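You operate a simulated robot arm through the tools that you are given. There is no shell and no other tool. Be economical: measure what you need, move in short steps, check, and stop when the job is done.

Carry out the task below with a simulated two-armed robot. There is one attempt and no reset: what you move stays moved.

## Task
Stack the blue banded carton that says "seals" from the trailer deck on top of the blue banded carton that says "clips".

The check looks at the end state, three seconds after you hand in, the way a careful person would. Anything else that was tipped, shoved, dropped, spilled or broken makes it a failure. Lids that push on must go on centred and level and be pressed home; caps that screw on are set level and turned clockwise until they are tight.

## Robot
Two 7-joint arms with two-finger parallel grippers on one trunk, on a base that drives. Base frame: it is fixed to the floor where the robot stands at the start and does not move with it; the origin is under the middle of the robot, x ahead of it, y to its left, z up. Lengths are in m, angles in degrees, forces in N, time in s.
The left shoulder is at the start at [0.07, 0.163, 1.095], the right one opposite. With the tool pointing down near the work surface each hand reaches from about 0.28 to 0.86 m from the robot's upright axis, wherever it stands, measured 20 degrees to its own side. Payload 3.43 kg a hand.
The tool frame of a hand sits at the grasp point between the pads (the TCP): z along the fingers, y along the line on which they close. The tips reach 0.034 m beyond it. The gripper opens to 0.128 m. The fingers are 0.024 m wide and 0.012 m thick; the gripper's body (0.048 by 0.13 m) begins 0.096 m behind the TCP.
Orientation is that of the tool frame in the base frame, as a unit quaternion [w, x, y, z]. With the fingers straight down and closing along the base's y, the tool's x points along the base's -x, its y along +y and its z along -z.

## Interface
- The arms move only by the tool jog_arm. It takes "left_targets", "right_targets" or both (then of equal length, played together; a hand with none holds still); each is a list that holds one entry, the list of rows, each a list of 7 numbers: the turn, a rotation vector about the tool's x, y, z in degrees, then the shift along the tool's x, y, z in m, then the finger opening in m, from 0 to 0.128. In form: [[[rx, ry, rz, dx, dy, dz, fingers], ...]]. A call has 1 to 12 rows; each row shifts and turns the commanded pose from where the row before left it, along the tool's axes as they then stand. Each row takes 0.2 s and may step no farther than 0.05 m and 8.6 degrees from the row before; otherwise, or with a gripper value out of range, the whole call is refused. A pose out of reach is approached as far as the arm can. The call stops where the force on the tool passes 40 N (or 10 N more than at its start, if that is more) or the arm is blocked; 0.2 s more then pass. Each finger travels about 0.153 m/s and halts on what it meets, pressing with about 29 N; the grip force reading is that of the motor and also rises with nothing between the fingers. The clock runs only during rows and for 0.2 s after the last one: add rows that do not move to give the fingers time. The reply holds the time, the measured pose of the TCP, the force on the tool along the base axes, the opening and the grip force, in the units named above and with some noise, with the torque about the TCP (base axes, N m) and any sound that the robot's microphone picked up.
- Cameras (640 x 400 px; columns grow to the right, rows downward): "scene" is now at [0.1306, -0.0496, 1.3396]; the picture's right is [-0.53, -0.85, 0.00], its down [-0.34, 0.22, -0.91] and it looks along [0.77, -0.49, -0.41] (base axes); focal length 214 px, centre (320, 200). "left" rides on the left gripper at [0.076, 0.011, -0.16] in its tool frame; the picture's right is [-0.15, 0.99, 0.00], its down [-0.88, -0.13, -0.46] and it looks along [-0.45, -0.07, 0.89] (tool axes); focal length 234 px, centre (320, 200). "right" rides on the right gripper at [0.076, -0.011, -0.16] in its tool frame; the picture's right is [0.15, 0.99, 0.00], its down [-0.88, 0.13, -0.46] and it looks along [-0.45, 0.07, 0.89] (tool axes); focal length 234 px, centre (320, 200).
- camera(camera): a new picture of that camera. The clock stands still meanwhile.
- lift_body(by): slides the trunk up (or, below 0, down) by that many m; the arms and the scene camera ride with it, the base frame stays. It gives what a move gives, with no picture.
- steer(legs): drives the robot by 1 to 6 legs, each [ahead, left, turn to the left] in m, m and degrees, along the robot's own axes; the way and the turn of a leg run together, so that a leg with both is an arc; at most 1.5 m and 180 degrees a leg. The arms and the cameras ride along, it lands a little off, and it stops where it bumps. It gives what a move gives.
- pan_tilt(pan, tilt): turns the head with the scene camera to pan (to the left, within 86 degrees either way) and tilt (down, from -29 to 69), counted from straight ahead of the robot. It gives what a move gives.
- probe_pixels(camera, pixels): for up to 12 pixels [column, row] of the newest picture of that camera ("zoom" is the newest enlarged one), the place [x, y, z] in the base frame of the surface seen there, good to about 0.002 m. The clock stands still meanwhile.
- zoom(camera, box): a new picture of the part [left, top, right, bottom] of that camera's present view, enlarged. The clock stands still meanwhile.
- job_done(): hands the job in; it is judged then, once.

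Keep the steps short. Do not move on a guess: measure, check each grasp and each placing, and mend mistakes. In all there are 80 turns and 62 pictures (those below and enlarged ones count). Leave the grippers open and the arms clear of the work at the hand-in unless told otherwise, and finish with a single line.

The tools are called after "Emit:" as name(argument=value, ...) on one line, values as JSON. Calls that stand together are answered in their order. jog_arm: Moves the arms, as the interface text tells. Its arguments: {"type":"object","properties":{"left_targets":{"type":"array","items":{"type":"array","items":{"type":"array","items":{"type":"number"}}}},"right_targets":{"type":"array","items":{"type":"array","items":{"type":"array","items":{"type":"number"}}}}},"required":[]} The other tools are called the same way: lift_body (by) slides the trunk up or down; steer (legs) drives the base; pan_tilt (pan, tilt) turns the head that bears the scene camera; camera (camera) takes a picture; probe_pixels (camera, pixels) gives the place of the surface under pixels of a picture; zoom (camera, box) takes an enlarged picture of a part of a camera's view; job_done () hands the job in.

At the start:

```text
t: 0.0
left_tool_pos: [0.5827, 0.024, 1.3114]
left_ee_rot: [0.0, 0.0, 1.0, 0.0]
left_ft_force: [0.2, 0.0, 0.6]
left_moment: [0.01, 0.0, -0.02]
left_width: 0.1278
left_grip_force: 0.2
right_tool_pos: [0.4277, -0.5158, 1.3513]
right_ee_rot: [0.0, -0.001, 1.0, 0.0]
right_ft_force: [-0.5, -0.3, 0.2]
right_moment: [0.01, 0.01, 0.01]
right_width: 0.1282
right_grip_force: 0.2
trunk travel left (down, up): [-0.575, 0.365]
robot x, y, heading: [0.0032, 0.0017, -0.1]
head pan, tilt: [-32.1, 24.0]
```

scene: 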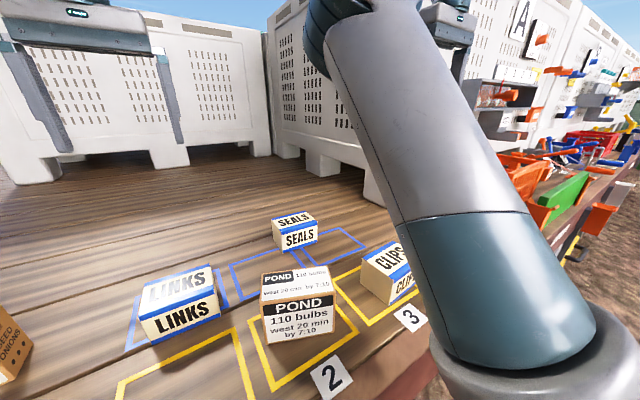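
right: 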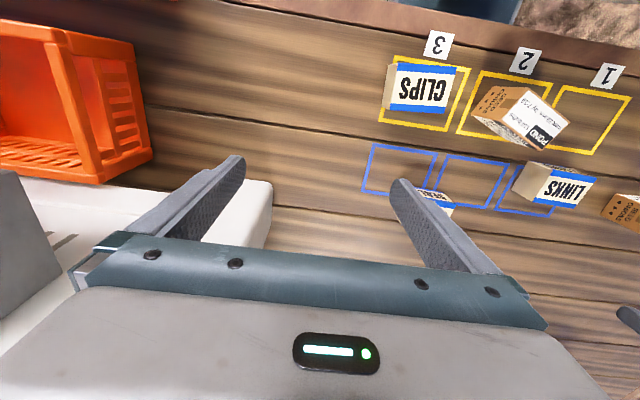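
left: 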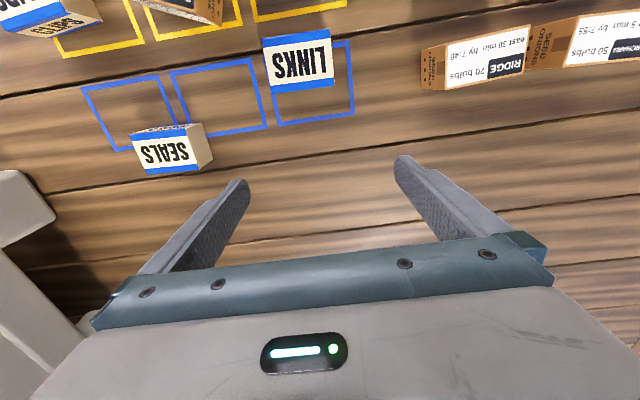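

The SEALS carton is near (294,232), and CLIPS near (388,272) is partly hidden by the right arm. I'll measure both, using the left and right pictures too.

Emit:
probe_pixels(camera="scene", pixels=[[273, 220], [308, 213], [317, 226], [281, 234], [283, 250], [317, 241], [395, 242], [364, 262], [390, 279], [389, 304]])

Emit:
zoom(camera="left", box=[60, 60, 360, 240])

Emit:
zoom(camera="right", box=[340, 20, 640, 220])

```text
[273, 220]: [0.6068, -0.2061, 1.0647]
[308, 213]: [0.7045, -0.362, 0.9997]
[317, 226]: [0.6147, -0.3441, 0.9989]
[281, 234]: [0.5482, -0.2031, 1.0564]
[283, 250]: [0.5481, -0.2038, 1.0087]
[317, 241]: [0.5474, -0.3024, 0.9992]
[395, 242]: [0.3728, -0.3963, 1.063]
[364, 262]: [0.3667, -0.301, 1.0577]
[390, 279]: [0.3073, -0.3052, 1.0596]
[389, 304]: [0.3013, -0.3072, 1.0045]
```

```text
2.13 times, centred on (210, 150) of left
```

zoom: 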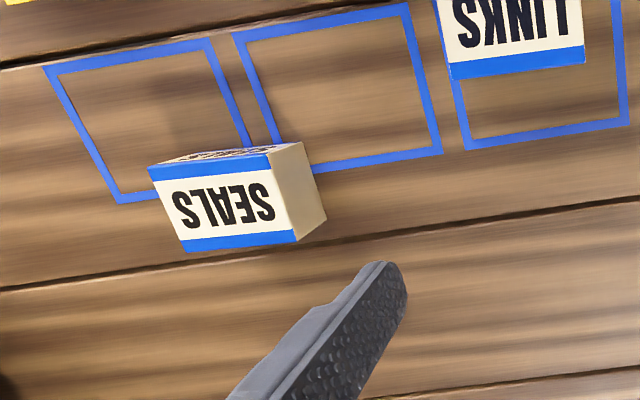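

```text
2.00 times, centred on (490, 120) of right
```

zoom: 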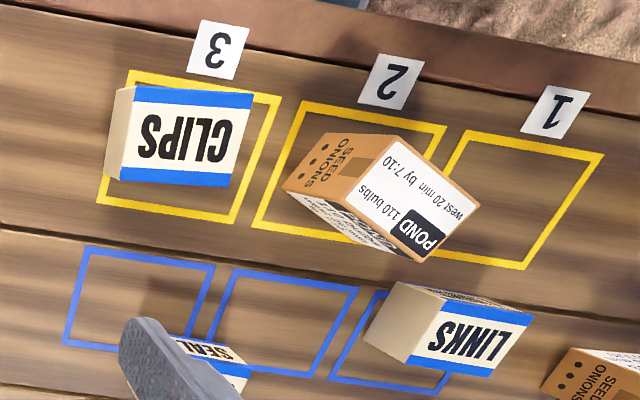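

Now precise corners. The newest zoom is the right camera's, so I'll probe CLIPS there and SEALS in the plain left picture.

Emit:
probe_pixels(camera="zoom", pixels=[[138, 90], [250, 97], [228, 183], [122, 177], [180, 135], [112, 140], [107, 175], [118, 92]])

Emit:
probe_pixels(camera="left", pixels=[[132, 146], [185, 137], [197, 173], [148, 176], [167, 157], [201, 128], [211, 156], [205, 150]])

```text
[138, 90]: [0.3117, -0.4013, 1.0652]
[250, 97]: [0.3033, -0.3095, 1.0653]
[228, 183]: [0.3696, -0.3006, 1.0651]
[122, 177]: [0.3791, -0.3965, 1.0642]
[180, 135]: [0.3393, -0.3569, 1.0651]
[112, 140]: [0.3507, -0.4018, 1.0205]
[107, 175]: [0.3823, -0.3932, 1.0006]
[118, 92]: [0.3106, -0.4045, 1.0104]
```

```text
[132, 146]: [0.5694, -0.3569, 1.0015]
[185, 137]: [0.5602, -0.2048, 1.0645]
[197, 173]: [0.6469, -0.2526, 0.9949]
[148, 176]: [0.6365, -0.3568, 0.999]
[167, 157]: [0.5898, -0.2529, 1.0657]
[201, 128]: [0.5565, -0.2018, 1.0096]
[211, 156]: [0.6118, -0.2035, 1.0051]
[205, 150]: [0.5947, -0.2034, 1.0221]
```

SEALS's far edge needs finer probing. I'll zoom on it in the left view, and measure the POND carton for clearance in the scene view.

Emit:
zoom(camera="left", box=[120, 110, 220, 180])

Emit:
probe_pixels(camera="scene", pixels=[[264, 276], [326, 267], [330, 288], [264, 299], [332, 325], [267, 340], [295, 285]])

```text
5.71 times, centred on (170, 145) of left
```

zoom: 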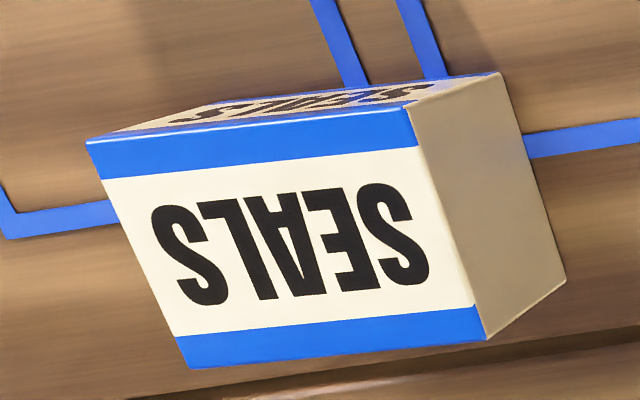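

```text
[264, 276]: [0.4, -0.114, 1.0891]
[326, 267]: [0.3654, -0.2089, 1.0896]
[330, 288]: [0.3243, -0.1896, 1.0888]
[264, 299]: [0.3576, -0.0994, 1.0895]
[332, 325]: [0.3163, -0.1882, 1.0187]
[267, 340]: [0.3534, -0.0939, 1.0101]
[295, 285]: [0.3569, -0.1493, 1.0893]
```

Emit:
probe_pixels(camera="zoom", pixels=[[91, 145], [401, 112], [478, 335], [195, 362], [290, 240], [412, 108], [505, 85], [490, 332]])

```text
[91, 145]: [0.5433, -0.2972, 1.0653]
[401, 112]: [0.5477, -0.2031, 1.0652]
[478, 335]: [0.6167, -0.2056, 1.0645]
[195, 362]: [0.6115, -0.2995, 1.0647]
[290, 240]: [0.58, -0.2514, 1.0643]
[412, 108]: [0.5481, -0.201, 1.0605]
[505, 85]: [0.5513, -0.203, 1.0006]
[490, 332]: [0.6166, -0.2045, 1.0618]
```

SEALS: centre (0.580, −0.251), yaw about −3°, top z 1.065. CLIPS: centre (0.341, −0.352), yaw about +5°, top z 1.065. I'll move the right hand above SEALS at z≈1.18 with the gripper open.

Emit:
jog_arm(right_targets=[[[0, 0, 0, -0.019, 0.0331, 0.0214, 0.128], [0, 0, 0, -0.019, 0.0331, 0.0214, 0.128], [0, 0, 0, -0.019, 0.0331, 0.0214, 0.128], [0, 0, 0, -0.019, 0.0331, 0.0214, 0.128], [0, 0, 0, -0.019, 0.0331, 0.0214, 0.128], [0, 0, 0, -0.019, 0.0331, 0.0214, 0.128], [0, 0, 0, -0.019, 0.0331, 0.0214, 0.128], [0, 0, 0, -0.019, 0.0331, 0.0214, 0.128], [0, 0, 3, 0, 0, 0, 0.128], [0, 0, 0, 0, 0, 0, 0.128]]])

Emit:
camera(camera="right")

Emit:
camera(camera="scene")

```text
t: 1.6
left_tool_pos: [0.5874, 0.0248, 1.3081]
left_ee_rot: [-0.001, 0.0, 1.0, -0.001]
left_ft_force: [0.0, -1.7, -0.8]
left_moment: [-0.04, 0.1, -0.03]
left_width: 0.1283
left_grip_force: 0.1
right_tool_pos: [0.5542, -0.408, 1.1155]
right_ee_rot: [-0.123, 0.105, 0.984, -0.077]
right_ft_force: [0.6, 0.6, 0.1]
right_moment: [-0.09, 0.09, 0.03]
right_width: 0.128
right_grip_force: 0.1
right hand out of reach, approached as far as the arm can: row 5
trunk travel left (down, up): [-0.575, 0.365]
robot x, y, heading: [-0.0004, -0.002, -0.0]
head pan, tilt: [-32.1, 24.0]
stopped in row 7 (right hand): the arm was blocked; the commanded pose is now the measured one
```

```text
55 pictures are left
```

right: 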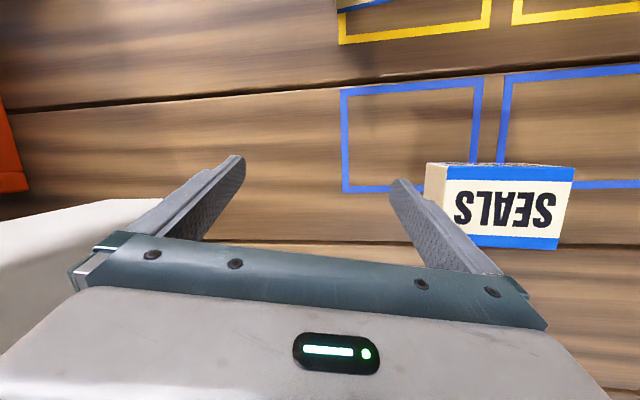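

```text
54 pictures are left
```

scene: 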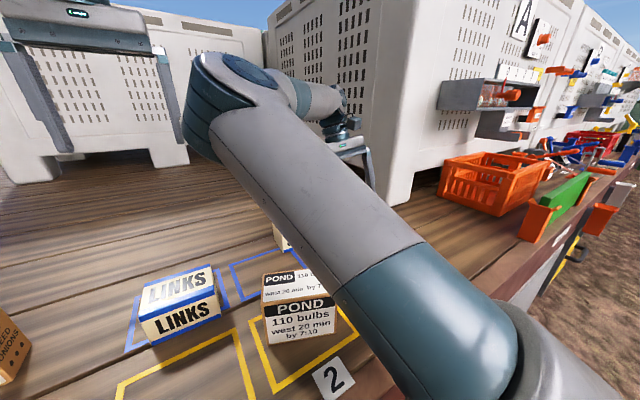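

The right arm stopped short and the left hand was nudged about 5 mm, so the right elbow (scene, about (230,90)) probably met the left hand. I'll move the left hand away to the left and up, holding the right hand still.

Emit:
jog_arm(left_targets=[[[0, 0, 0, 0, 0.04, -0.01, 0.128], [0, 0, 0, 0, 0.04, -0.01, 0.128], [0, 0, 0, 0, 0.04, -0.01, 0.128], [0, 0, 0, 0, 0.04, -0.01, 0.128], [0, 0, 0, 0, 0.04, -0.01, 0.128], [0, 0, 0, 0, 0.04, -0.01, 0.128], [0, 0, 0, 0, 0.04, 0, 0.128]]])

Emit:
camera(camera="scene")

```text
t: 3.1
left_tool_pos: [0.5835, 0.3041, 1.3673]
left_ee_rot: [0.001, 0.001, 1.0, -0.001]
left_ft_force: [0.6, 0.3, -0.1]
left_moment: [-0.03, 0.03, 0.02]
left_width: 0.1278
left_grip_force: 0.1
right_tool_pos: [0.5502, -0.4062, 1.1183]
right_ee_rot: [-0.123, 0.103, 0.984, -0.077]
right_ft_force: [-0.8, 0.5, -0.8]
right_moment: [-0.05, -0.01, 0.02]
right_width: 0.1279
right_grip_force: 0.0
trunk travel left (down, up): [-0.575, 0.365]
robot x, y, heading: [0.0011, -0.0015, -0.3]
head pan, tilt: [-32.1, 24.0]
```

```text
53 pictures are left
```

scene: 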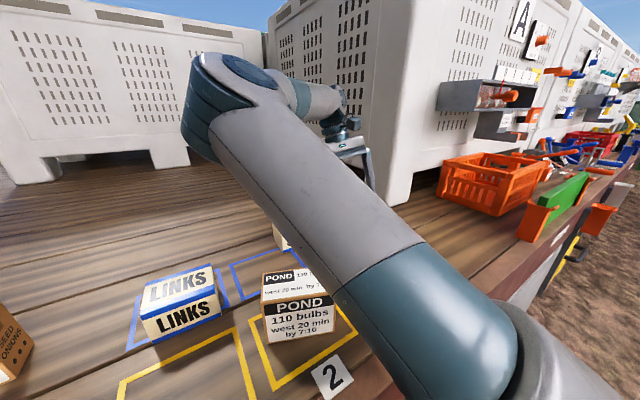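

Nothing seems to have been disturbed on the deck. Now I'll straighten the right hand (about 20° off) while lifting it a little.

Emit:
jog_arm(right_targets=[[[0, 0, 0, 0, 0, -0.03, 0.128], [-2.96, -4.73, -3.97, 0, 0, -0.03, 0.128], [-2.96, -4.73, -3.97, 0, 0, -0.03, 0.128], [-2.96, -4.73, -3.97, 0, 0, -0.02, 0.128], [0, 0, 0, 0, 0, 0, 0.128], [0, 0, 0, 0, 0, 0, 0.128]]])

```text
t: 4.5
left_tool_pos: [0.5835, 0.302, 1.3701]
left_ee_rot: [0.001, 0.001, 1.0, 0.0]
left_ft_force: [0.3, 0.0, 0.7]
left_moment: [0.04, 0.0, 0.0]
left_width: 0.1279
left_grip_force: 0.0
right_tool_pos: [0.571, -0.3962, 1.2247]
right_ee_rot: [0.002, -0.001, 1.0, 0.0]
right_ft_force: [-0.1, -0.1, -0.9]
right_moment: [0.01, 0.02, -0.03]
right_width: 0.1279
right_grip_force: 0.1
trunk travel left (down, up): [-0.575, 0.365]
robot x, y, heading: [-0.0036, -0.002, 0.0]
head pan, tilt: [-32.1, 24.0]
```

The hand is straight again, no reach complaint. Next I move over SEALS and down to z≈1.16, with the −3° yaw.

Emit:
jog_arm(right_targets=[[[0, 0, 0, -0.002, 0.036, 0, 0.128], [0, 0, 0, -0.002, 0.036, 0, 0.128], [0, 0, 0, -0.002, 0.036, 0, 0.128], [0, 0, 0, -0.003, 0.037, 0, 0.128], [0, 0, 3, 0, 0, 0.03, 0.128], [0, 0, 0, 0, 0, 0.035, 0.128], [0, 0, 0, 0, 0, 0, 0.128]]])

Emit:
camera(camera="right")

```text
t: 5.5
left_tool_pos: [0.592, 0.3041, 1.3657]
left_ee_rot: [-0.003, 0.003, 1.0, 0.0]
left_ft_force: [1.3, 1.3, -1.6]
left_moment: [-0.06, 0.12, 0.04]
left_width: 0.1281
left_grip_force: 0.0
right_tool_pos: [0.5859, -0.3686, 1.0934]
right_ee_rot: [-0.135, 0.079, 0.986, -0.053]
right_ft_force: [1.3, 0.8, -1.0]
right_moment: [-0.06, 0.07, 0.03]
right_width: 0.128
right_grip_force: 0.0
right hand out of reach, approached as far as the arm can: row 2
trunk travel left (down, up): [-0.575, 0.365]
robot x, y, heading: [0.0003, 0.0009, 0.0]
head pan, tilt: [-32.1, 24.0]
stopped in row 4 (right hand): the arm was blocked; the commanded pose is now the measured one
```

```text
52 pictures are left
```

right: 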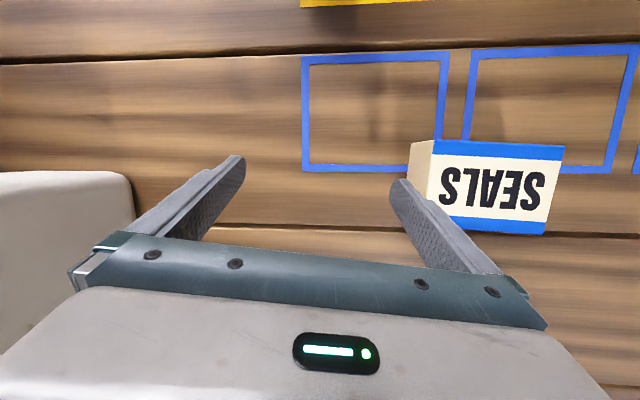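

Again the arm hit a reach limit going inward (its elbow is folded inwards), and the tool tilted and dropped. SEALS looks untouched. I'll lift straight up first, then straighten the hand.

Emit:
jog_arm(right_targets=[[[0, 0, 0, 0, -0.005, -0.03, 0.128], [0, 0, 0, 0, -0.02, -0.03, 0.128], [-2.06, -5.23, -3.06, 0, -0.02, -0.03, 0.128], [-2.06, -5.23, -3.06, 0, -0.01, -0.03, 0.128], [-2.06, -5.23, -3.06, 0, 0, -0.03, 0.128], [0, 0, 0, 0, 0, 0, 0.128], [0, 0, 0, 0, 0, 0, 0.128]]])

Emit:
pan_tilt(pan=50, tilt=35)

Emit:
camera(camera="scene")

```text
t: 7.1
left_tool_pos: [0.5832, 0.3012, 1.3699]
left_ee_rot: [0.002, 0.002, 1.0, 0.0]
left_ft_force: [-0.8, -0.3, -0.6]
left_moment: [0.0, -0.04, 0.01]
left_width: 0.1283
left_grip_force: 0.1
right_tool_pos: [0.6049, -0.4137, 1.2474]
right_ee_rot: [0.004, -0.003, 1.0, 0.001]
right_ft_force: [0.2, -0.6, 0.3]
right_moment: [0.01, -0.02, 0.0]
right_width: 0.128
right_grip_force: 0.1
trunk travel left (down, up): [-0.575, 0.365]
robot x, y, heading: [-0.0033, 0.0011, -0.2]
head pan, tilt: [-32.1, 24.0]
```

```text
t: 8.7
left_tool_pos: [0.5836, 0.3001, 1.37]
left_ee_rot: [0.001, 0.002, 1.0, 0.0]
left_ft_force: [0.2, 0.1, 0.4]
left_moment: [0.01, 0.02, -0.01]
left_width: 0.1282
left_grip_force: 0.1
right_tool_pos: [0.604, -0.4144, 1.2486]
right_ee_rot: [0.005, -0.002, 1.0, 0.001]
right_ft_force: [-0.9, -0.3, 0.0]
right_moment: [0.02, 0.0, 0.03]
right_width: 0.1281
right_grip_force: 0.1
trunk travel left (down, up): [-0.575, 0.365]
robot x, y, heading: [0.0005, -0.0028, 0.2]
head pan, tilt: [50.0, 35.0]
```

```text
51 pictures are left
```

scene: 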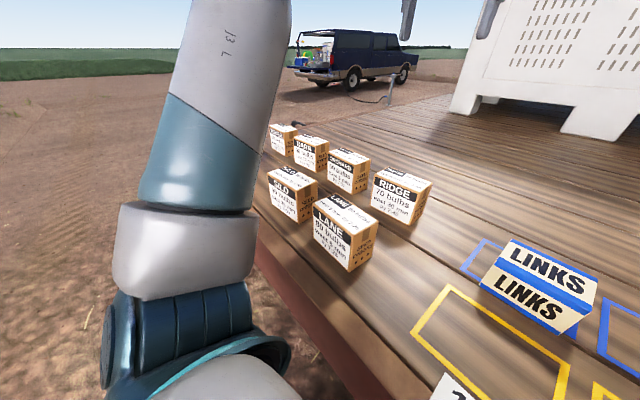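

The ground to the left is free and both hands are high above the cartons. I'll drive 0.2 m to the left so both cartons sit in the right arm's own area.

Emit:
steer(legs=[[0, 0.2, 0]])

Emit:
pan_tilt(pan=-40, tilt=30)

Emit:
camera(camera="right")

Emit:
camera(camera="scene")

```text
t: 10.3
left_tool_pos: [0.5809, 0.5047, 1.3697]
left_ee_rot: [0.001, 0.0, 1.0, 0.001]
left_ft_force: [0.2, 0.7, 0.1]
left_moment: [0.02, -0.01, -0.03]
left_width: 0.1281
left_grip_force: 0.0
right_tool_pos: [0.6047, -0.2092, 1.2471]
right_ee_rot: [0.005, -0.004, 1.0, 0.002]
right_ft_force: [0.6, -0.7, 0.1]
right_moment: [0.0, 0.01, -0.03]
right_width: 0.128
right_grip_force: 0.0
trunk travel left (down, up): [-0.575, 0.365]
robot x, y, heading: [0.0001, 0.2014, -0.2]
head pan, tilt: [50.0, 35.0]
```

```text
t: 11.9
left_tool_pos: [0.5813, 0.5054, 1.3694]
left_ee_rot: [0.002, -0.001, 1.0, 0.0]
left_ft_force: [-0.2, 0.1, 0.0]
left_moment: [-0.01, -0.02, -0.02]
left_width: 0.128
left_grip_force: 0.0
right_tool_pos: [0.6044, -0.2096, 1.2487]
right_ee_rot: [0.004, -0.004, 1.0, 0.002]
right_ft_force: [-0.2, -0.3, 0.3]
right_moment: [0.02, -0.01, -0.03]
right_width: 0.1283
right_grip_force: 0.1
trunk travel left (down, up): [-0.575, 0.365]
robot x, y, heading: [-0.0009, 0.2015, 0.2]
head pan, tilt: [-40.0, 30.0]
```

```text
50 pictures are left
```

right: 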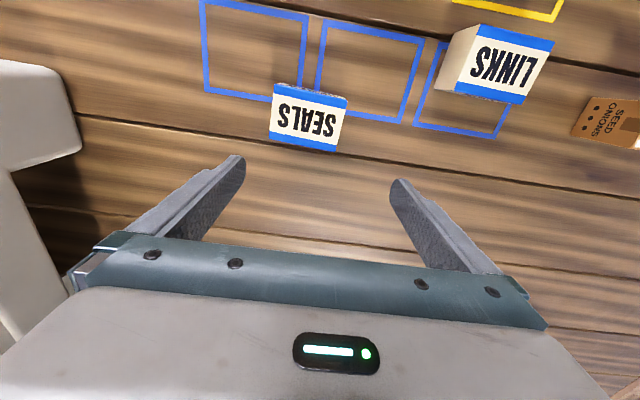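

```text
49 pictures are left
```

scene: 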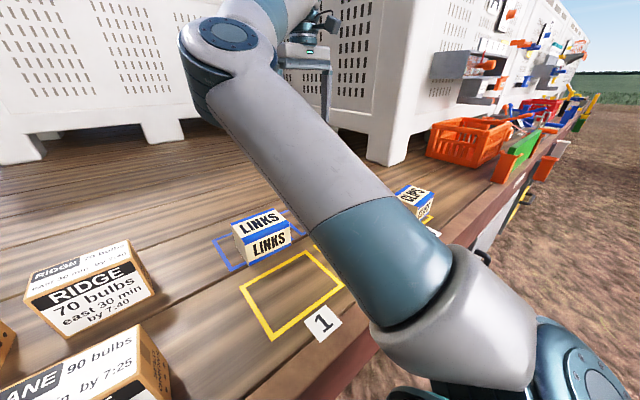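

SEALS is unmoved as seen at (308,118). I'll shift above it, yaw, and lower to z≈1.15.

Emit:
jog_arm(right_targets=[[[0, 0, 0, 0.012, -0.021, 0.02, 0.128], [0, 0, 0, 0.0125, -0.021, 0.02, 0.128], [0.2, 0.5, 3.5, 0, 0, 0.03, 0.128], [0, 0, 0, 0, 0, 0.027, 0.128], [0, 0, 0, 0, 0, 0, 0.128], [0, 0, 0, 0, 0, 0, 0.128]]])

Emit:
camera(camera="right")

```text
t: 13.3
left_tool_pos: [0.5807, 0.5048, 1.3687]
left_ee_rot: [0.001, 0.0, 1.0, 0.0]
left_ft_force: [0.1, 0.4, -0.6]
left_moment: [0.02, 0.03, 0.01]
left_width: 0.128
left_grip_force: 0.1
right_tool_pos: [0.5824, -0.2516, 1.1505]
right_ee_rot: [0.0, 0.026, 1.0, -0.001]
right_ft_force: [0.1, 0.5, 0.5]
right_moment: [-0.04, 0.0, -0.03]
right_width: 0.1279
right_grip_force: 0.1
trunk travel left (down, up): [-0.575, 0.365]
robot x, y, heading: [-0.0031, 0.2019, 0.2]
head pan, tilt: [-40.0, 30.0]
```

```text
48 pictures are left
```

right: 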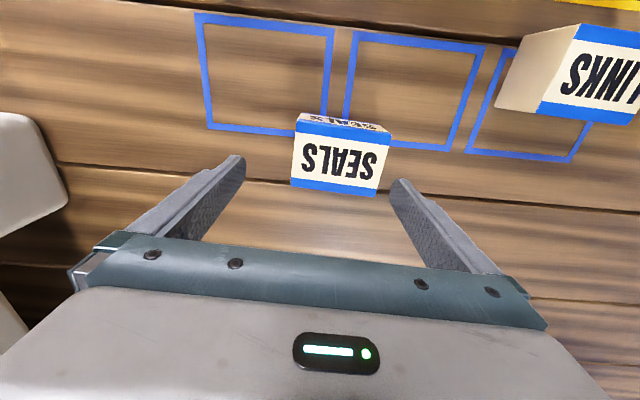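

The pose matches. I'll confirm the carton's place with this view's corners before descending.

Emit:
probe_pixels(camera="right", pixels=[[297, 121], [390, 134], [373, 194], [293, 184], [338, 158], [387, 138]])

```text
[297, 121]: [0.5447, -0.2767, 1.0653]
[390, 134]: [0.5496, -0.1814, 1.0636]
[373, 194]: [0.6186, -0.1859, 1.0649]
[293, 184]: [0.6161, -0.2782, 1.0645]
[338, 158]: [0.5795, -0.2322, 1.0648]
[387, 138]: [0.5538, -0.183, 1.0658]
```

The carton now reads about 2 cm further in +y (centre ≈(0.582,−0.231)) than before. I must see whether it was nudged or the frame drifted, so I'll zoom and probe against the painted lines.

Emit:
zoom(camera="right", box=[270, 90, 430, 190])

Emit:
probe_pixels(camera="right", pixels=[[331, 34], [355, 36], [200, 18], [211, 126]])

Emit:
probe_pixels(camera="left", pixels=[[157, 78], [171, 75], [84, 91], [119, 148]])

```text
4.00 times, centred on (350, 140) of right
```

zoom: 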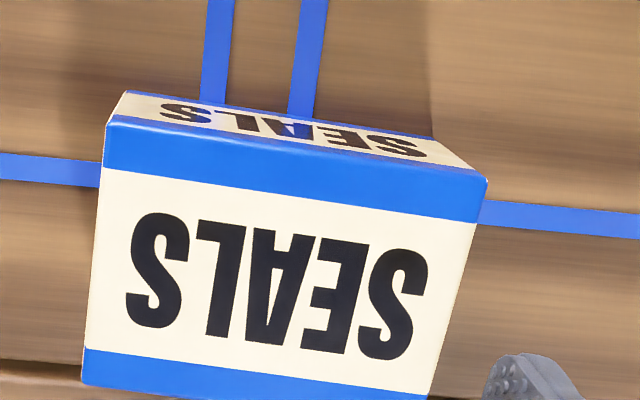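

```text
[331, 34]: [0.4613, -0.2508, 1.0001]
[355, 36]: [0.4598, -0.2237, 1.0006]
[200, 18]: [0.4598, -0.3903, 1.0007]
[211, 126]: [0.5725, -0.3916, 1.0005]
```

```text
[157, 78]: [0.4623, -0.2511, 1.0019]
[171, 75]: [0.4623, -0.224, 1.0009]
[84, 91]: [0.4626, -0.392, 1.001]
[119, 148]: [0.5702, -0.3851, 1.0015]
```

The painted lines agree in both views, so the hand did nudge SEALS about 2 cm in +y (upright and otherwise unharmed; it is the carton to be moved anyway). I'll re-measure its corners from this zoom.

Emit:
probe_pixels(camera="zoom", pixels=[[110, 124], [480, 182], [430, 392], [86, 380], [295, 145], [100, 250], [460, 290]])

```text
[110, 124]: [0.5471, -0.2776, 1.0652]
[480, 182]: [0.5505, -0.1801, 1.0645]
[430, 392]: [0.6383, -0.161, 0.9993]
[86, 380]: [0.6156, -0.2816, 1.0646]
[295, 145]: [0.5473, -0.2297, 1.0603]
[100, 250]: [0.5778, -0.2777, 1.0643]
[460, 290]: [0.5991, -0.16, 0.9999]
```

SEALS now: centre (0.582, −0.2305), yaw ≈ −2.7°. I'll shift +0.021 in y, then descend to TCP z≈1.045 (tips 11 mm above deck).

Emit:
jog_arm(right_targets=[[[0, 0, 0, 0.001, 0.021, 0, 0.128], [0, 0, 0, 0, 0, 0, 0.128], [0, 0, 0, 0, 0, 0.03, 0.128], [0, 0, 0, 0, 0, 0.01, 0.128], [0, 0, 0, 0, 0, 0, 0.128]]])

Emit:
camera(camera="right")

```text
t: 14.5
left_tool_pos: [0.5814, 0.5055, 1.3698]
left_ee_rot: [0.001, 0.0, 1.0, 0.001]
left_ft_force: [-0.4, 0.1, 0.2]
left_moment: [-0.01, 0.0, -0.02]
left_width: 0.128
left_grip_force: 0.0
right_tool_pos: [0.5812, -0.2306, 1.1113]
right_ee_rot: [0.0, 0.026, 1.0, 0.0]
right_ft_force: [0.1, 0.6, 0.5]
right_moment: [0.0, -0.01, -0.01]
right_width: 0.1278
right_grip_force: 0.0
trunk travel left (down, up): [-0.575, 0.365]
robot x, y, heading: [-0.0008, 0.2043, 0.1]
head pan, tilt: [-40.0, 30.0]
```

```text
46 pictures are left
```

right: 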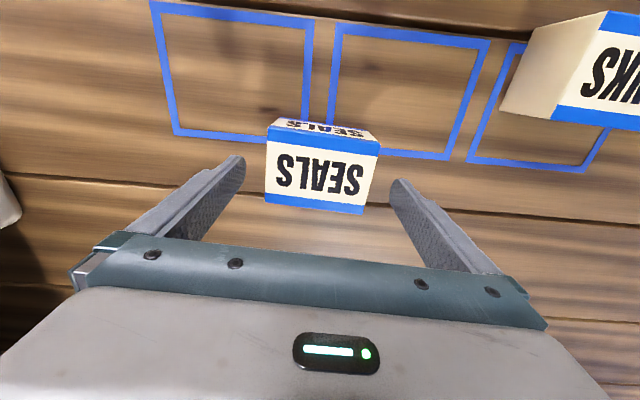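

The carton is centred between the fingers (finger ends at columns 240 and 400, carton 266–378). Next: down 0.066 m, then close.

Emit:
jog_arm(right_targets=[[[0, 0, 0, 0, 0, 0.022, 0.128], [0, 0, 0, 0, 0, 0.022, 0.128], [0, 0, 0, 0, 0, 0.022, 0.128], [0, 0, 0, 0, 0, 0, 0.128], [0, 0, 0, 0, 0, 0, 0.128]]])

Emit:
camera(camera="right")

```text
t: 15.7
left_tool_pos: [0.5805, 0.5051, 1.3706]
left_ee_rot: [0.002, 0.0, 1.0, 0.0]
left_ft_force: [-0.4, 0.1, 0.5]
left_moment: [-0.01, -0.02, 0.0]
left_width: 0.128
left_grip_force: 0.2
right_tool_pos: [0.5814, -0.2298, 1.0453]
right_ee_rot: [0.0, 0.027, 1.0, 0.0]
right_ft_force: [-0.7, -1.3, -0.2]
right_moment: [-0.01, 0.01, 0.02]
right_width: 0.1284
right_grip_force: 0.0
trunk travel left (down, up): [-0.575, 0.365]
robot x, y, heading: [-0.0003, 0.2036, 0.1]
head pan, tilt: [-40.0, 30.0]
```

```text
45 pictures are left
```

right: 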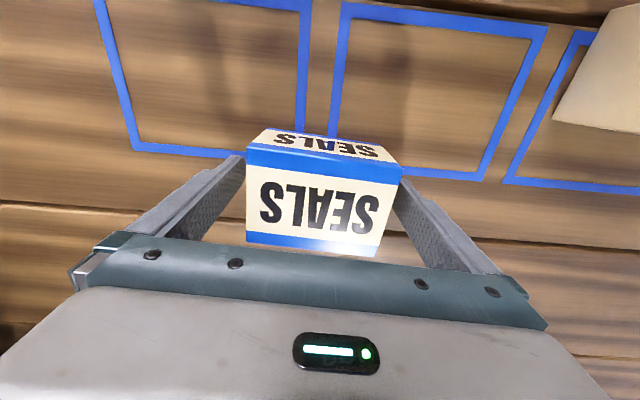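

The fingers straddle the carton cleanly. Closing now.

Emit:
jog_arm(right_targets=[[[0, 0, 0, 0, 0, 0, 0.11], [0, 0, 0, 0, 0, 0, 0.085], [0, 0, 0, 0, 0, 0, 0.08], [0, 0, 0, 0, 0, 0, 0.08], [0, 0, 0, 0, 0, 0, 0.08]]])

```text
t: 16.9
left_tool_pos: [0.5803, 0.5057, 1.3713]
left_ee_rot: [0.001, 0.0, 1.0, 0.001]
left_ft_force: [0.8, 0.4, -1.3]
left_moment: [0.01, 0.01, 0.01]
left_width: 0.1279
left_grip_force: 0.1
right_tool_pos: [0.5799, -0.2294, 1.0459]
right_ee_rot: [0.0, 0.027, 1.0, 0.0]
right_ft_force: [-0.1, 1.0, -0.6]
right_moment: [-0.06, -0.01, 0.0]
right_width: 0.1002
right_grip_force: 29.0
trunk travel left (down, up): [-0.575, 0.365]
robot x, y, heading: [-0.0013, 0.2025, 0.2]
head pan, tilt: [-40.0, 30.0]
```

Gripped at 0.100 m with 29 N. Lifting 0.15 m.

Emit:
jog_arm(right_targets=[[[0, 0, 0, 0, 0, -0.02, 0.08], [0, 0, 0, 0, 0, -0.03, 0.08], [0, 0, 0, 0, 0, -0.03, 0.08], [0, 0, 0, 0, 0, -0.03, 0.08], [0, 0, 0, 0, 0, -0.03, 0.08], [0, 0, 0, 0, 0, -0.01, 0.08], [0, 0, 0, 0, 0, 0, 0.08]]])

Emit:
camera(camera="right")

```text
t: 18.5
left_tool_pos: [0.5815, 0.5052, 1.3698]
left_ee_rot: [0.002, -0.001, 1.0, 0.001]
left_ft_force: [0.3, -0.2, -0.3]
left_moment: [0.03, -0.02, 0.0]
left_width: 0.1279
left_grip_force: 0.0
right_tool_pos: [0.5816, -0.231, 1.1941]
right_ee_rot: [-0.001, 0.027, 1.0, -0.001]
right_ft_force: [-0.1, 0.8, -2.5]
right_moment: [0.04, -0.01, -0.01]
right_width: 0.0996
right_grip_force: 28.9
trunk travel left (down, up): [-0.575, 0.365]
robot x, y, heading: [-0.0014, 0.2034, 0.1]
head pan, tilt: [-40.0, 30.0]
```

```text
44 pictures are left
```

right: 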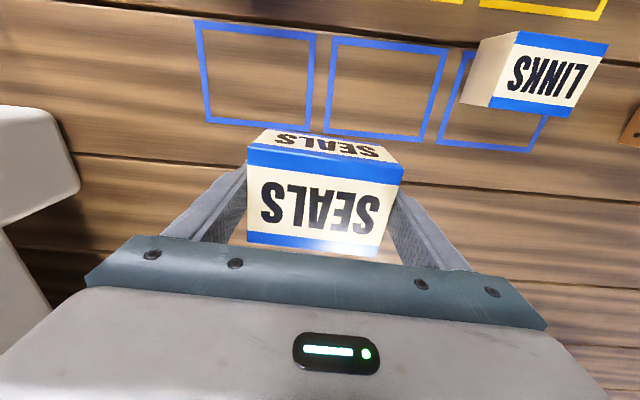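

SEALS is held level. I'll measure its offset from the TCP via the held carton's corners.

Emit:
probe_pixels(camera="right", pixels=[[249, 146], [401, 166], [376, 253], [249, 242], [320, 205], [300, 134]])

```text
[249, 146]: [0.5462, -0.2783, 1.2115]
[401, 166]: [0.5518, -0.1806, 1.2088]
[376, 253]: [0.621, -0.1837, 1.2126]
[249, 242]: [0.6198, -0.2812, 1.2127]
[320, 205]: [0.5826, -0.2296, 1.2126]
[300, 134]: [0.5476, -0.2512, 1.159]
```

Carton centre is about 3 mm ahead of the TCP in x, its bottom 0.0466 m below the TCP. I'll raise 0.03 m, carry it towards CLIPS stopping slightly short in x so that I can look, and turn to +5°.

Emit:
jog_arm(right_targets=[[[0, 0, 0, 0, 0, -0.03, 0.08], [0, 0, 0, 0.0338, -0.0191, 0, 0.08], [0, 0, 0, 0.0338, -0.0191, 0, 0.08], [0, 0, 0, 0.0338, -0.0191, 0, 0.08], [0, 0, 0, 0.0338, -0.0191, 0, 0.08], [0, 0, 0, 0.0338, -0.0191, 0, 0.08], [0, 0, 0, 0, 0, 0, 0.08]]])

Emit:
camera(camera="right")

Emit:
camera(camera="scene")

```text
t: 20.1
left_tool_pos: [0.5823, 0.5064, 1.3702]
left_ee_rot: [0.001, -0.001, 1.0, 0.001]
left_ft_force: [0.0, 0.7, -0.2]
left_moment: [0.0, 0.01, 0.05]
left_width: 0.128
left_grip_force: 0.1
right_tool_pos: [0.4089, -0.3183, 1.2236]
right_ee_rot: [-0.001, 0.025, 1.0, -0.001]
right_ft_force: [0.2, -0.1, -2.4]
right_moment: [0.04, -0.01, 0.01]
right_width: 0.0997
right_grip_force: 29.2
trunk travel left (down, up): [-0.575, 0.365]
robot x, y, heading: [-0.0016, 0.2018, 0.2]
head pan, tilt: [-40.0, 30.0]
```

```text
43 pictures are left
```

right: 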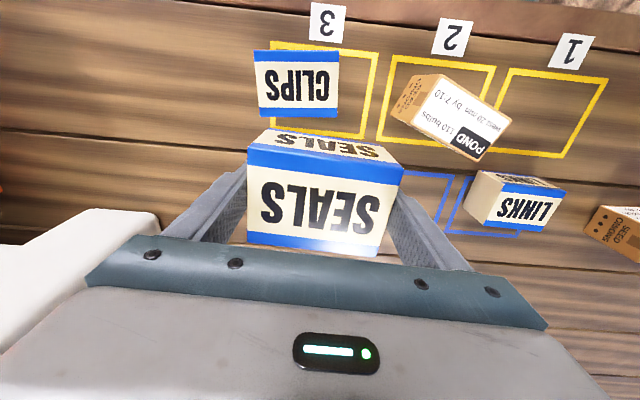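

```text
42 pictures are left
```

scene: 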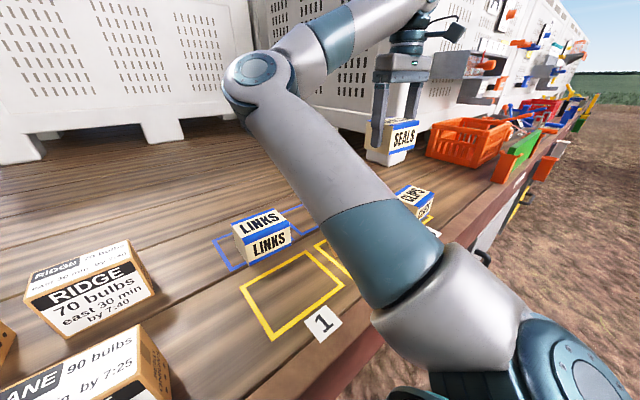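

All clear. CLIPS is fully seen at (295,82); I'll zoom and probe its corners again.

Emit:
zoom(camera="right", box=[240, 35, 400, 135])

```text
4.00 times, centred on (320, 85) of right
```

zoom: 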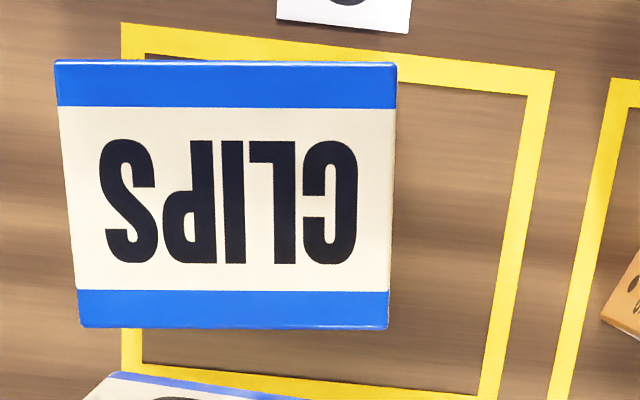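

Emit:
probe_pixels(camera="zoom", pixels=[[58, 64], [393, 66], [385, 325], [82, 324], [225, 200], [225, 64], [235, 324], [68, 200], [390, 200]])

```text
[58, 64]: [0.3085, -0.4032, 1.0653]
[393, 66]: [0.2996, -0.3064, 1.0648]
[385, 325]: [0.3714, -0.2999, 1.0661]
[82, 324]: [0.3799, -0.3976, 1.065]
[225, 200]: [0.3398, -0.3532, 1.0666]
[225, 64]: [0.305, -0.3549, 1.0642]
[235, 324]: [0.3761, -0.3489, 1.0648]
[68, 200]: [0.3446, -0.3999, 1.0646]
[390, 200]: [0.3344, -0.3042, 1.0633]
```

CLIPS: centre (0.340, −0.352), yaw +5.1°. I'll move the TCP to (0.337, −0.352) with yaw +5.1° at the same height.

Emit:
jog_arm(right_targets=[[[0, 0, 0, 0.0345, -0.0189, 0, 0.08], [0, 0, 0, 0.0345, -0.0189, 0, 0.08], [0, 0, -4, 0, 0, 0, 0.08], [0, 0, -4, 0, 0, 0, 0.08], [0, 0, 0, 0, 0, 0, 0.08], [0, 0, 0, 0, 0, 0, 0.08]]])

Emit:
camera(camera="right")

Emit:
pan_tilt(pan=-60, tilt=25)

Emit:
camera(camera="scene")

```text
t: 21.5
left_tool_pos: [0.5826, 0.5046, 1.3705]
left_ee_rot: [0.002, 0.0, 1.0, 0.001]
left_ft_force: [0.3, -0.3, 0.8]
left_moment: [-0.06, 0.01, -0.03]
left_width: 0.1279
left_grip_force: 0.1
right_tool_pos: [0.3377, -0.3521, 1.2224]
right_ee_rot: [-0.001, -0.043, 0.999, 0.001]
right_ft_force: [-0.7, 0.1, -2.7]
right_moment: [-0.02, -0.02, -0.02]
right_width: 0.0999
right_grip_force: 29.5
trunk travel left (down, up): [-0.575, 0.365]
robot x, y, heading: [-0.0025, 0.2015, 0.1]
head pan, tilt: [-40.0, 30.0]
```

```text
40 pictures are left
```

right: 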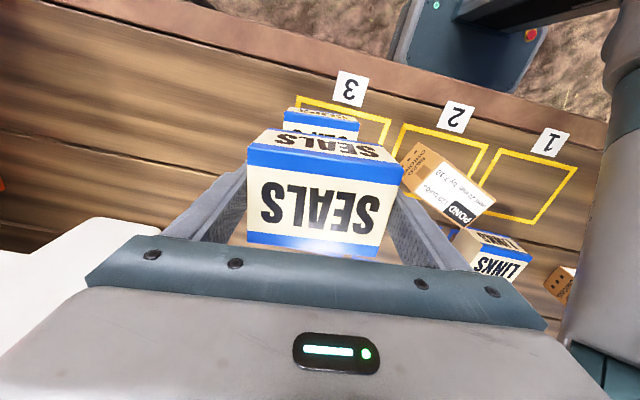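

```text
t: 22.4
left_tool_pos: [0.5825, 0.5049, 1.371]
left_ee_rot: [0.003, 0.0, 1.0, 0.001]
left_ft_force: [-0.6, -0.3, 0.6]
left_moment: [-0.04, 0.02, -0.01]
left_width: 0.128
left_grip_force: 0.1
right_tool_pos: [0.3374, -0.3521, 1.2237]
right_ee_rot: [0.001, -0.044, 0.999, 0.0]
right_ft_force: [-0.4, -0.2, -2.9]
right_moment: [-0.02, 0.01, -0.01]
right_width: 0.1
right_grip_force: 29.0
trunk travel left (down, up): [-0.575, 0.365]
robot x, y, heading: [-0.004, 0.2017, 0.2]
head pan, tilt: [-60.0, 25.0]
```

```text
39 pictures are left
```

scene: 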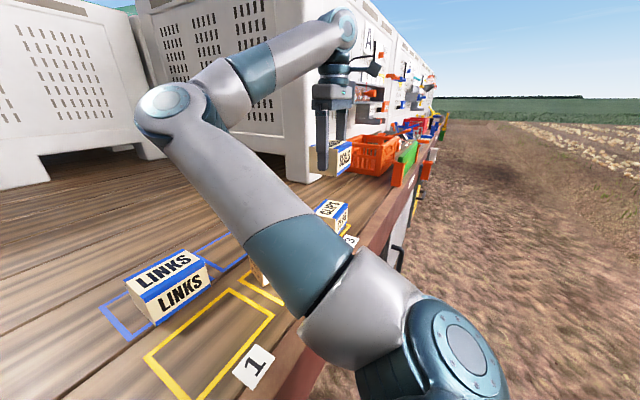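

The held carton is aligned above CLIPS. Before lowering, I'll check the upper arm's clearance over POND by probing the arm's surface.

Emit:
probe_pixels(camera="scene", pixels=[[165, 110], [215, 200], [240, 240], [285, 300], [255, 220], [345, 250], [330, 212], [330, 160], [318, 172]])

Emit:
zoom(camera="right", box=[230, 80, 430, 260])

```text
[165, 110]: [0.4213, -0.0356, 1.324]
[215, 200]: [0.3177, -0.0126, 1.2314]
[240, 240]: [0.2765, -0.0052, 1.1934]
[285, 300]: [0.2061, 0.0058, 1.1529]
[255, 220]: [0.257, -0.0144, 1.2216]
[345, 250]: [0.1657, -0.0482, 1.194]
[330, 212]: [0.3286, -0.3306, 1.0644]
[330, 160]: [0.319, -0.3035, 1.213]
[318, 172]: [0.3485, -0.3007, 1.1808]
```

```text
2.22 times, centred on (330, 170) of right
```

zoom: 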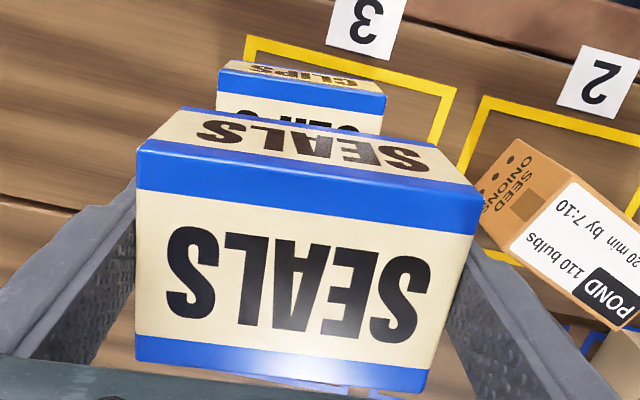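

The arm is about 0.1 m above the other cartons, clear. Lowering 0.098 m to leave about 1 cm gap over CLIPS.

Emit:
jog_arm(right_targets=[[[0, 0, 0, 0, 0, 0.02, 0.08], [0, 0, 0, 0, 0, 0.025, 0.08], [0, 0, 0, 0, 0, 0.025, 0.08], [0, 0, 0, 0, 0, 0.018, 0.08], [0, 0, 0, 0, 0, 0.01, 0.08], [0, 0, 0, 0, 0, 0, 0.08], [0, 0, 0, 0, 0, 0, 0.08]]])

Emit:
zoom(camera="scene", box=[260, 130, 420, 250])

Emit:
camera(camera="right")

```text
t: 24.0
left_tool_pos: [0.5823, 0.5049, 1.3716]
left_ee_rot: [0.002, -0.001, 1.0, 0.001]
left_ft_force: [-0.8, 0.1, 0.0]
left_moment: [0.0, -0.03, -0.02]
left_width: 0.1279
left_grip_force: 0.0
right_tool_pos: [0.3359, -0.352, 1.1256]
right_ee_rot: [0.0, -0.044, 0.999, 0.001]
right_ft_force: [0.3, 0.2, -3.0]
right_moment: [-0.01, -0.02, 0.0]
right_width: 0.0997
right_grip_force: 28.8
trunk travel left (down, up): [-0.575, 0.365]
robot x, y, heading: [0.0049, 0.2044, 0.1]
head pan, tilt: [-60.0, 25.0]
```

```text
3.33 times, centred on (340, 190) of scene
```

zoom: 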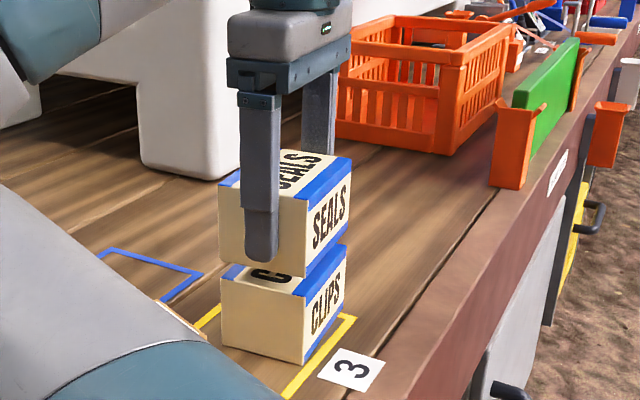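

```text
36 pictures are left
```

right: 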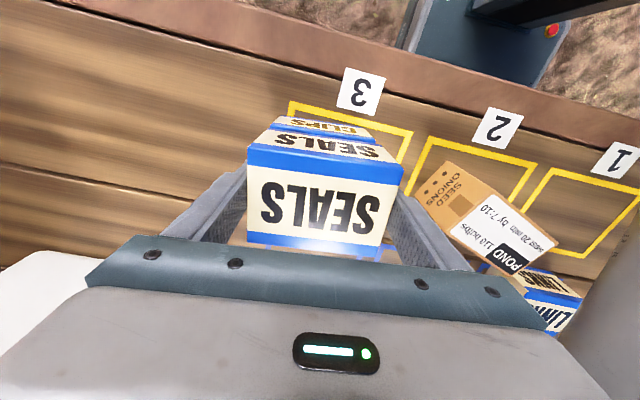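

Alignment looks very close. I'll probe matching edges of both cartons on the zoom to check the offsets.

Emit:
zoom(camera="scene", box=[310, 160, 360, 225])

```text
6.15 times, centred on (335, 192) of scene
```

zoom: 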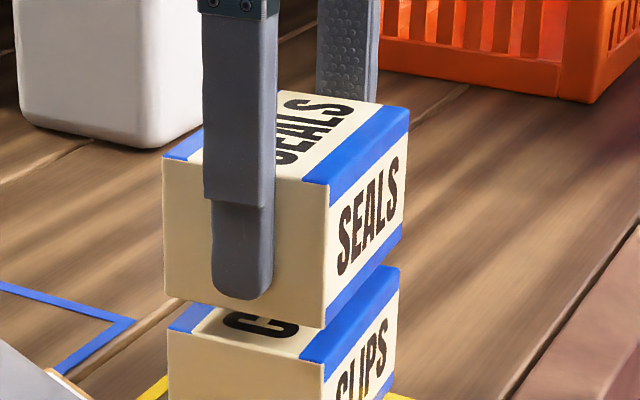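

Emit:
probe_pixels(camera="zoom", pixels=[[322, 300], [318, 370], [168, 280], [172, 345], [330, 300], [327, 372], [399, 235], [396, 285], [368, 260], [365, 300]])

```text
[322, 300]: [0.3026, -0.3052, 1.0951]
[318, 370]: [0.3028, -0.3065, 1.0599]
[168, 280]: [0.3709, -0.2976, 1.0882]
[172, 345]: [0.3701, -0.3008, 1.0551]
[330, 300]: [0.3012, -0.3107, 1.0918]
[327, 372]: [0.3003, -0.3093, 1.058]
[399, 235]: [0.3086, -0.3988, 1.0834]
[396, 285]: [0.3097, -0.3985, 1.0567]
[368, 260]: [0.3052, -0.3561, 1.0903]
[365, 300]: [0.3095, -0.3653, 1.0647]
```

The cartons align within 1–2 mm. Lowering the last 13 mm in small steps.

Emit:
jog_arm(right_targets=[[[0, 0, 0, 0, 0, 0.004, 0.08], [0, 0, 0, 0, 0, 0.003, 0.08], [0, 0, 0, 0, 0, 0.003, 0.08], [0, 0, 0, 0, 0, 0.002, 0.08], [0, 0, 0, 0, 0, 0, 0.08], [0, 0, 0, 0, 0, 0, 0.08]]])

```text
t: 25.4
left_tool_pos: [0.5811, 0.5046, 1.3696]
left_ee_rot: [0.002, 0.0, 1.0, 0.001]
left_ft_force: [-0.3, 0.1, 0.2]
left_moment: [-0.03, 0.0, -0.01]
left_width: 0.1281
left_grip_force: 0.1
right_tool_pos: [0.3363, -0.3504, 1.1141]
right_ee_rot: [0.0, -0.044, 0.999, 0.001]
right_ft_force: [0.9, 0.3, -2.1]
right_moment: [-0.01, -0.01, 0.02]
right_width: 0.1001
right_grip_force: 28.8
trunk travel left (down, up): [-0.575, 0.365]
robot x, y, heading: [-0.0038, 0.2019, 0.2]
head pan, tilt: [-60.0, 25.0]
```

Still carrying the weight (Fz −2.1 N), so about 1–3 mm remain. I'll go down 1 mm at a time.

Emit:
jog_arm(right_targets=[[[0, 0, 0, 0, 0, 0.001, 0.08], [0, 0, 0, 0, 0, 0.001, 0.08], [0, 0, 0, 0, 0, 0, 0.08]]])

Emit:
zoom(camera="scene", box=[310, 160, 360, 225])

```text
t: 26.2
left_tool_pos: [0.5803, 0.5046, 1.3701]
left_ee_rot: [0.002, 0.0, 1.0, 0.0]
left_ft_force: [-0.5, -1.3, -0.4]
left_moment: [-0.01, 0.01, 0.0]
left_width: 0.128
left_grip_force: 0.0
right_tool_pos: [0.3357, -0.3504, 1.112]
right_ee_rot: [0.001, -0.043, 0.999, 0.0]
right_ft_force: [-0.6, 0.3, -3.6]
right_moment: [-0.04, 0.02, 0.02]
right_width: 0.0999
right_grip_force: 29.2
trunk travel left (down, up): [-0.575, 0.365]
robot x, y, heading: [-0.0007, 0.2037, 0.3]
head pan, tilt: [-60.0, 25.0]
```

```text
6.15 times, centred on (335, 192) of scene
```

zoom: 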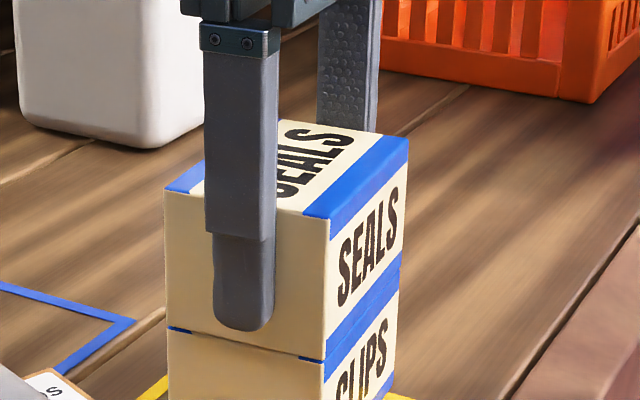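

The gap is almost closed (thin line at row ~350). A further 1 mm steps until the force shows contact.

Emit:
jog_arm(right_targets=[[[0, 0, 0, 0, 0, 0.001, 0.08], [0, 0, 0, 0, 0, 0, 0.08], [0, 0, 0, 0, 0, 0, 0.08]]])

```text
t: 27.0
left_tool_pos: [0.5807, 0.505, 1.3715]
left_ee_rot: [0.001, 0.0, 1.0, 0.0]
left_ft_force: [-0.9, -0.5, -0.4]
left_moment: [-0.03, -0.01, 0.0]
left_width: 0.128
left_grip_force: 0.0
right_tool_pos: [0.3358, -0.3512, 1.1133]
right_ee_rot: [0.0, -0.043, 0.999, 0.001]
right_ft_force: [-0.4, 0.0, -3.2]
right_moment: [-0.03, 0.03, 0.03]
right_width: 0.0999
right_grip_force: 29.3
trunk travel left (down, up): [-0.575, 0.365]
robot x, y, heading: [-0.0028, 0.2016, 0.4]
head pan, tilt: [-60.0, 25.0]
```

Emit:
jog_arm(right_targets=[[[0, 0, 0, 0, 0, 0.001, 0.08], [0, 0, 0, 0, 0, 0, 0.08], [0, 0, 0, 0, 0, 0, 0.08]]])

Emit:
zoom(camera="scene", box=[310, 180, 360, 225])

```text
t: 27.8
left_tool_pos: [0.581, 0.5047, 1.3705]
left_ee_rot: [0.002, 0.0, 1.0, 0.0]
left_ft_force: [-0.1, -0.8, -0.3]
left_moment: [0.0, 0.01, 0.0]
left_width: 0.1279
left_grip_force: 0.0
right_tool_pos: [0.3373, -0.3502, 1.1111]
right_ee_rot: [-0.001, -0.044, 0.999, 0.0]
right_ft_force: [1.8, -4.1, 10.4]
right_moment: [0.19, -0.02, -0.02]
right_width: 0.0998
right_grip_force: 29.1
trunk travel left (down, up): [-0.575, 0.365]
robot x, y, heading: [-0.0, 0.2022, 0.3]
head pan, tilt: [-60.0, 25.0]
```

```text
8.89 times, centred on (335, 202) of scene
```

zoom: 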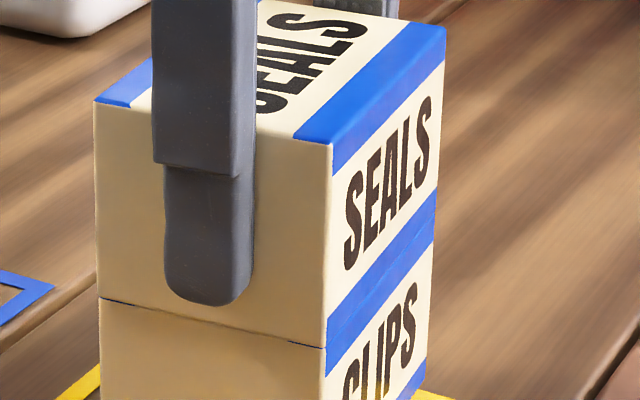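

Contact is made (Fz +10 N) and the cartons sit flush. I'll open the fingers gently.

Emit:
jog_arm(right_targets=[[[0, 0, 0, 0, 0, 0, 0.102], [0, 0, 0, 0, 0, 0, 0.108], [0, 0, 0, 0, 0, 0, 0.118], [0, 0, 0, 0, 0, 0, 0.128], [0, 0, 0, 0, 0, 0, 0.128]]])

Emit:
camera(camera="right")

```text
t: 29.0
left_tool_pos: [0.5806, 0.5054, 1.3708]
left_ee_rot: [0.002, 0.0, 1.0, 0.001]
left_ft_force: [0.3, 0.6, -0.2]
left_moment: [-0.03, 0.0, -0.01]
left_width: 0.128
left_grip_force: 0.0
right_tool_pos: [0.3353, -0.3501, 1.1108]
right_ee_rot: [0.001, -0.043, 0.999, -0.001]
right_ft_force: [-1.2, -0.1, -0.2]
right_moment: [0.0, -0.03, -0.01]
right_width: 0.1276
right_grip_force: 0.0
trunk travel left (down, up): [-0.575, 0.365]
robot x, y, heading: [-0.0007, 0.2025, 0.5]
head pan, tilt: [-60.0, 25.0]
```

```text
32 pictures are left
```

right: 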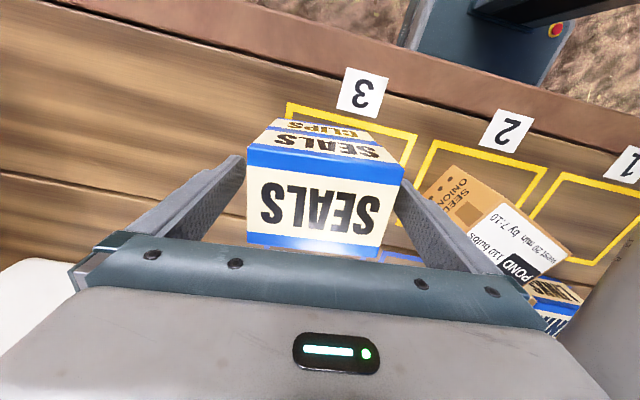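

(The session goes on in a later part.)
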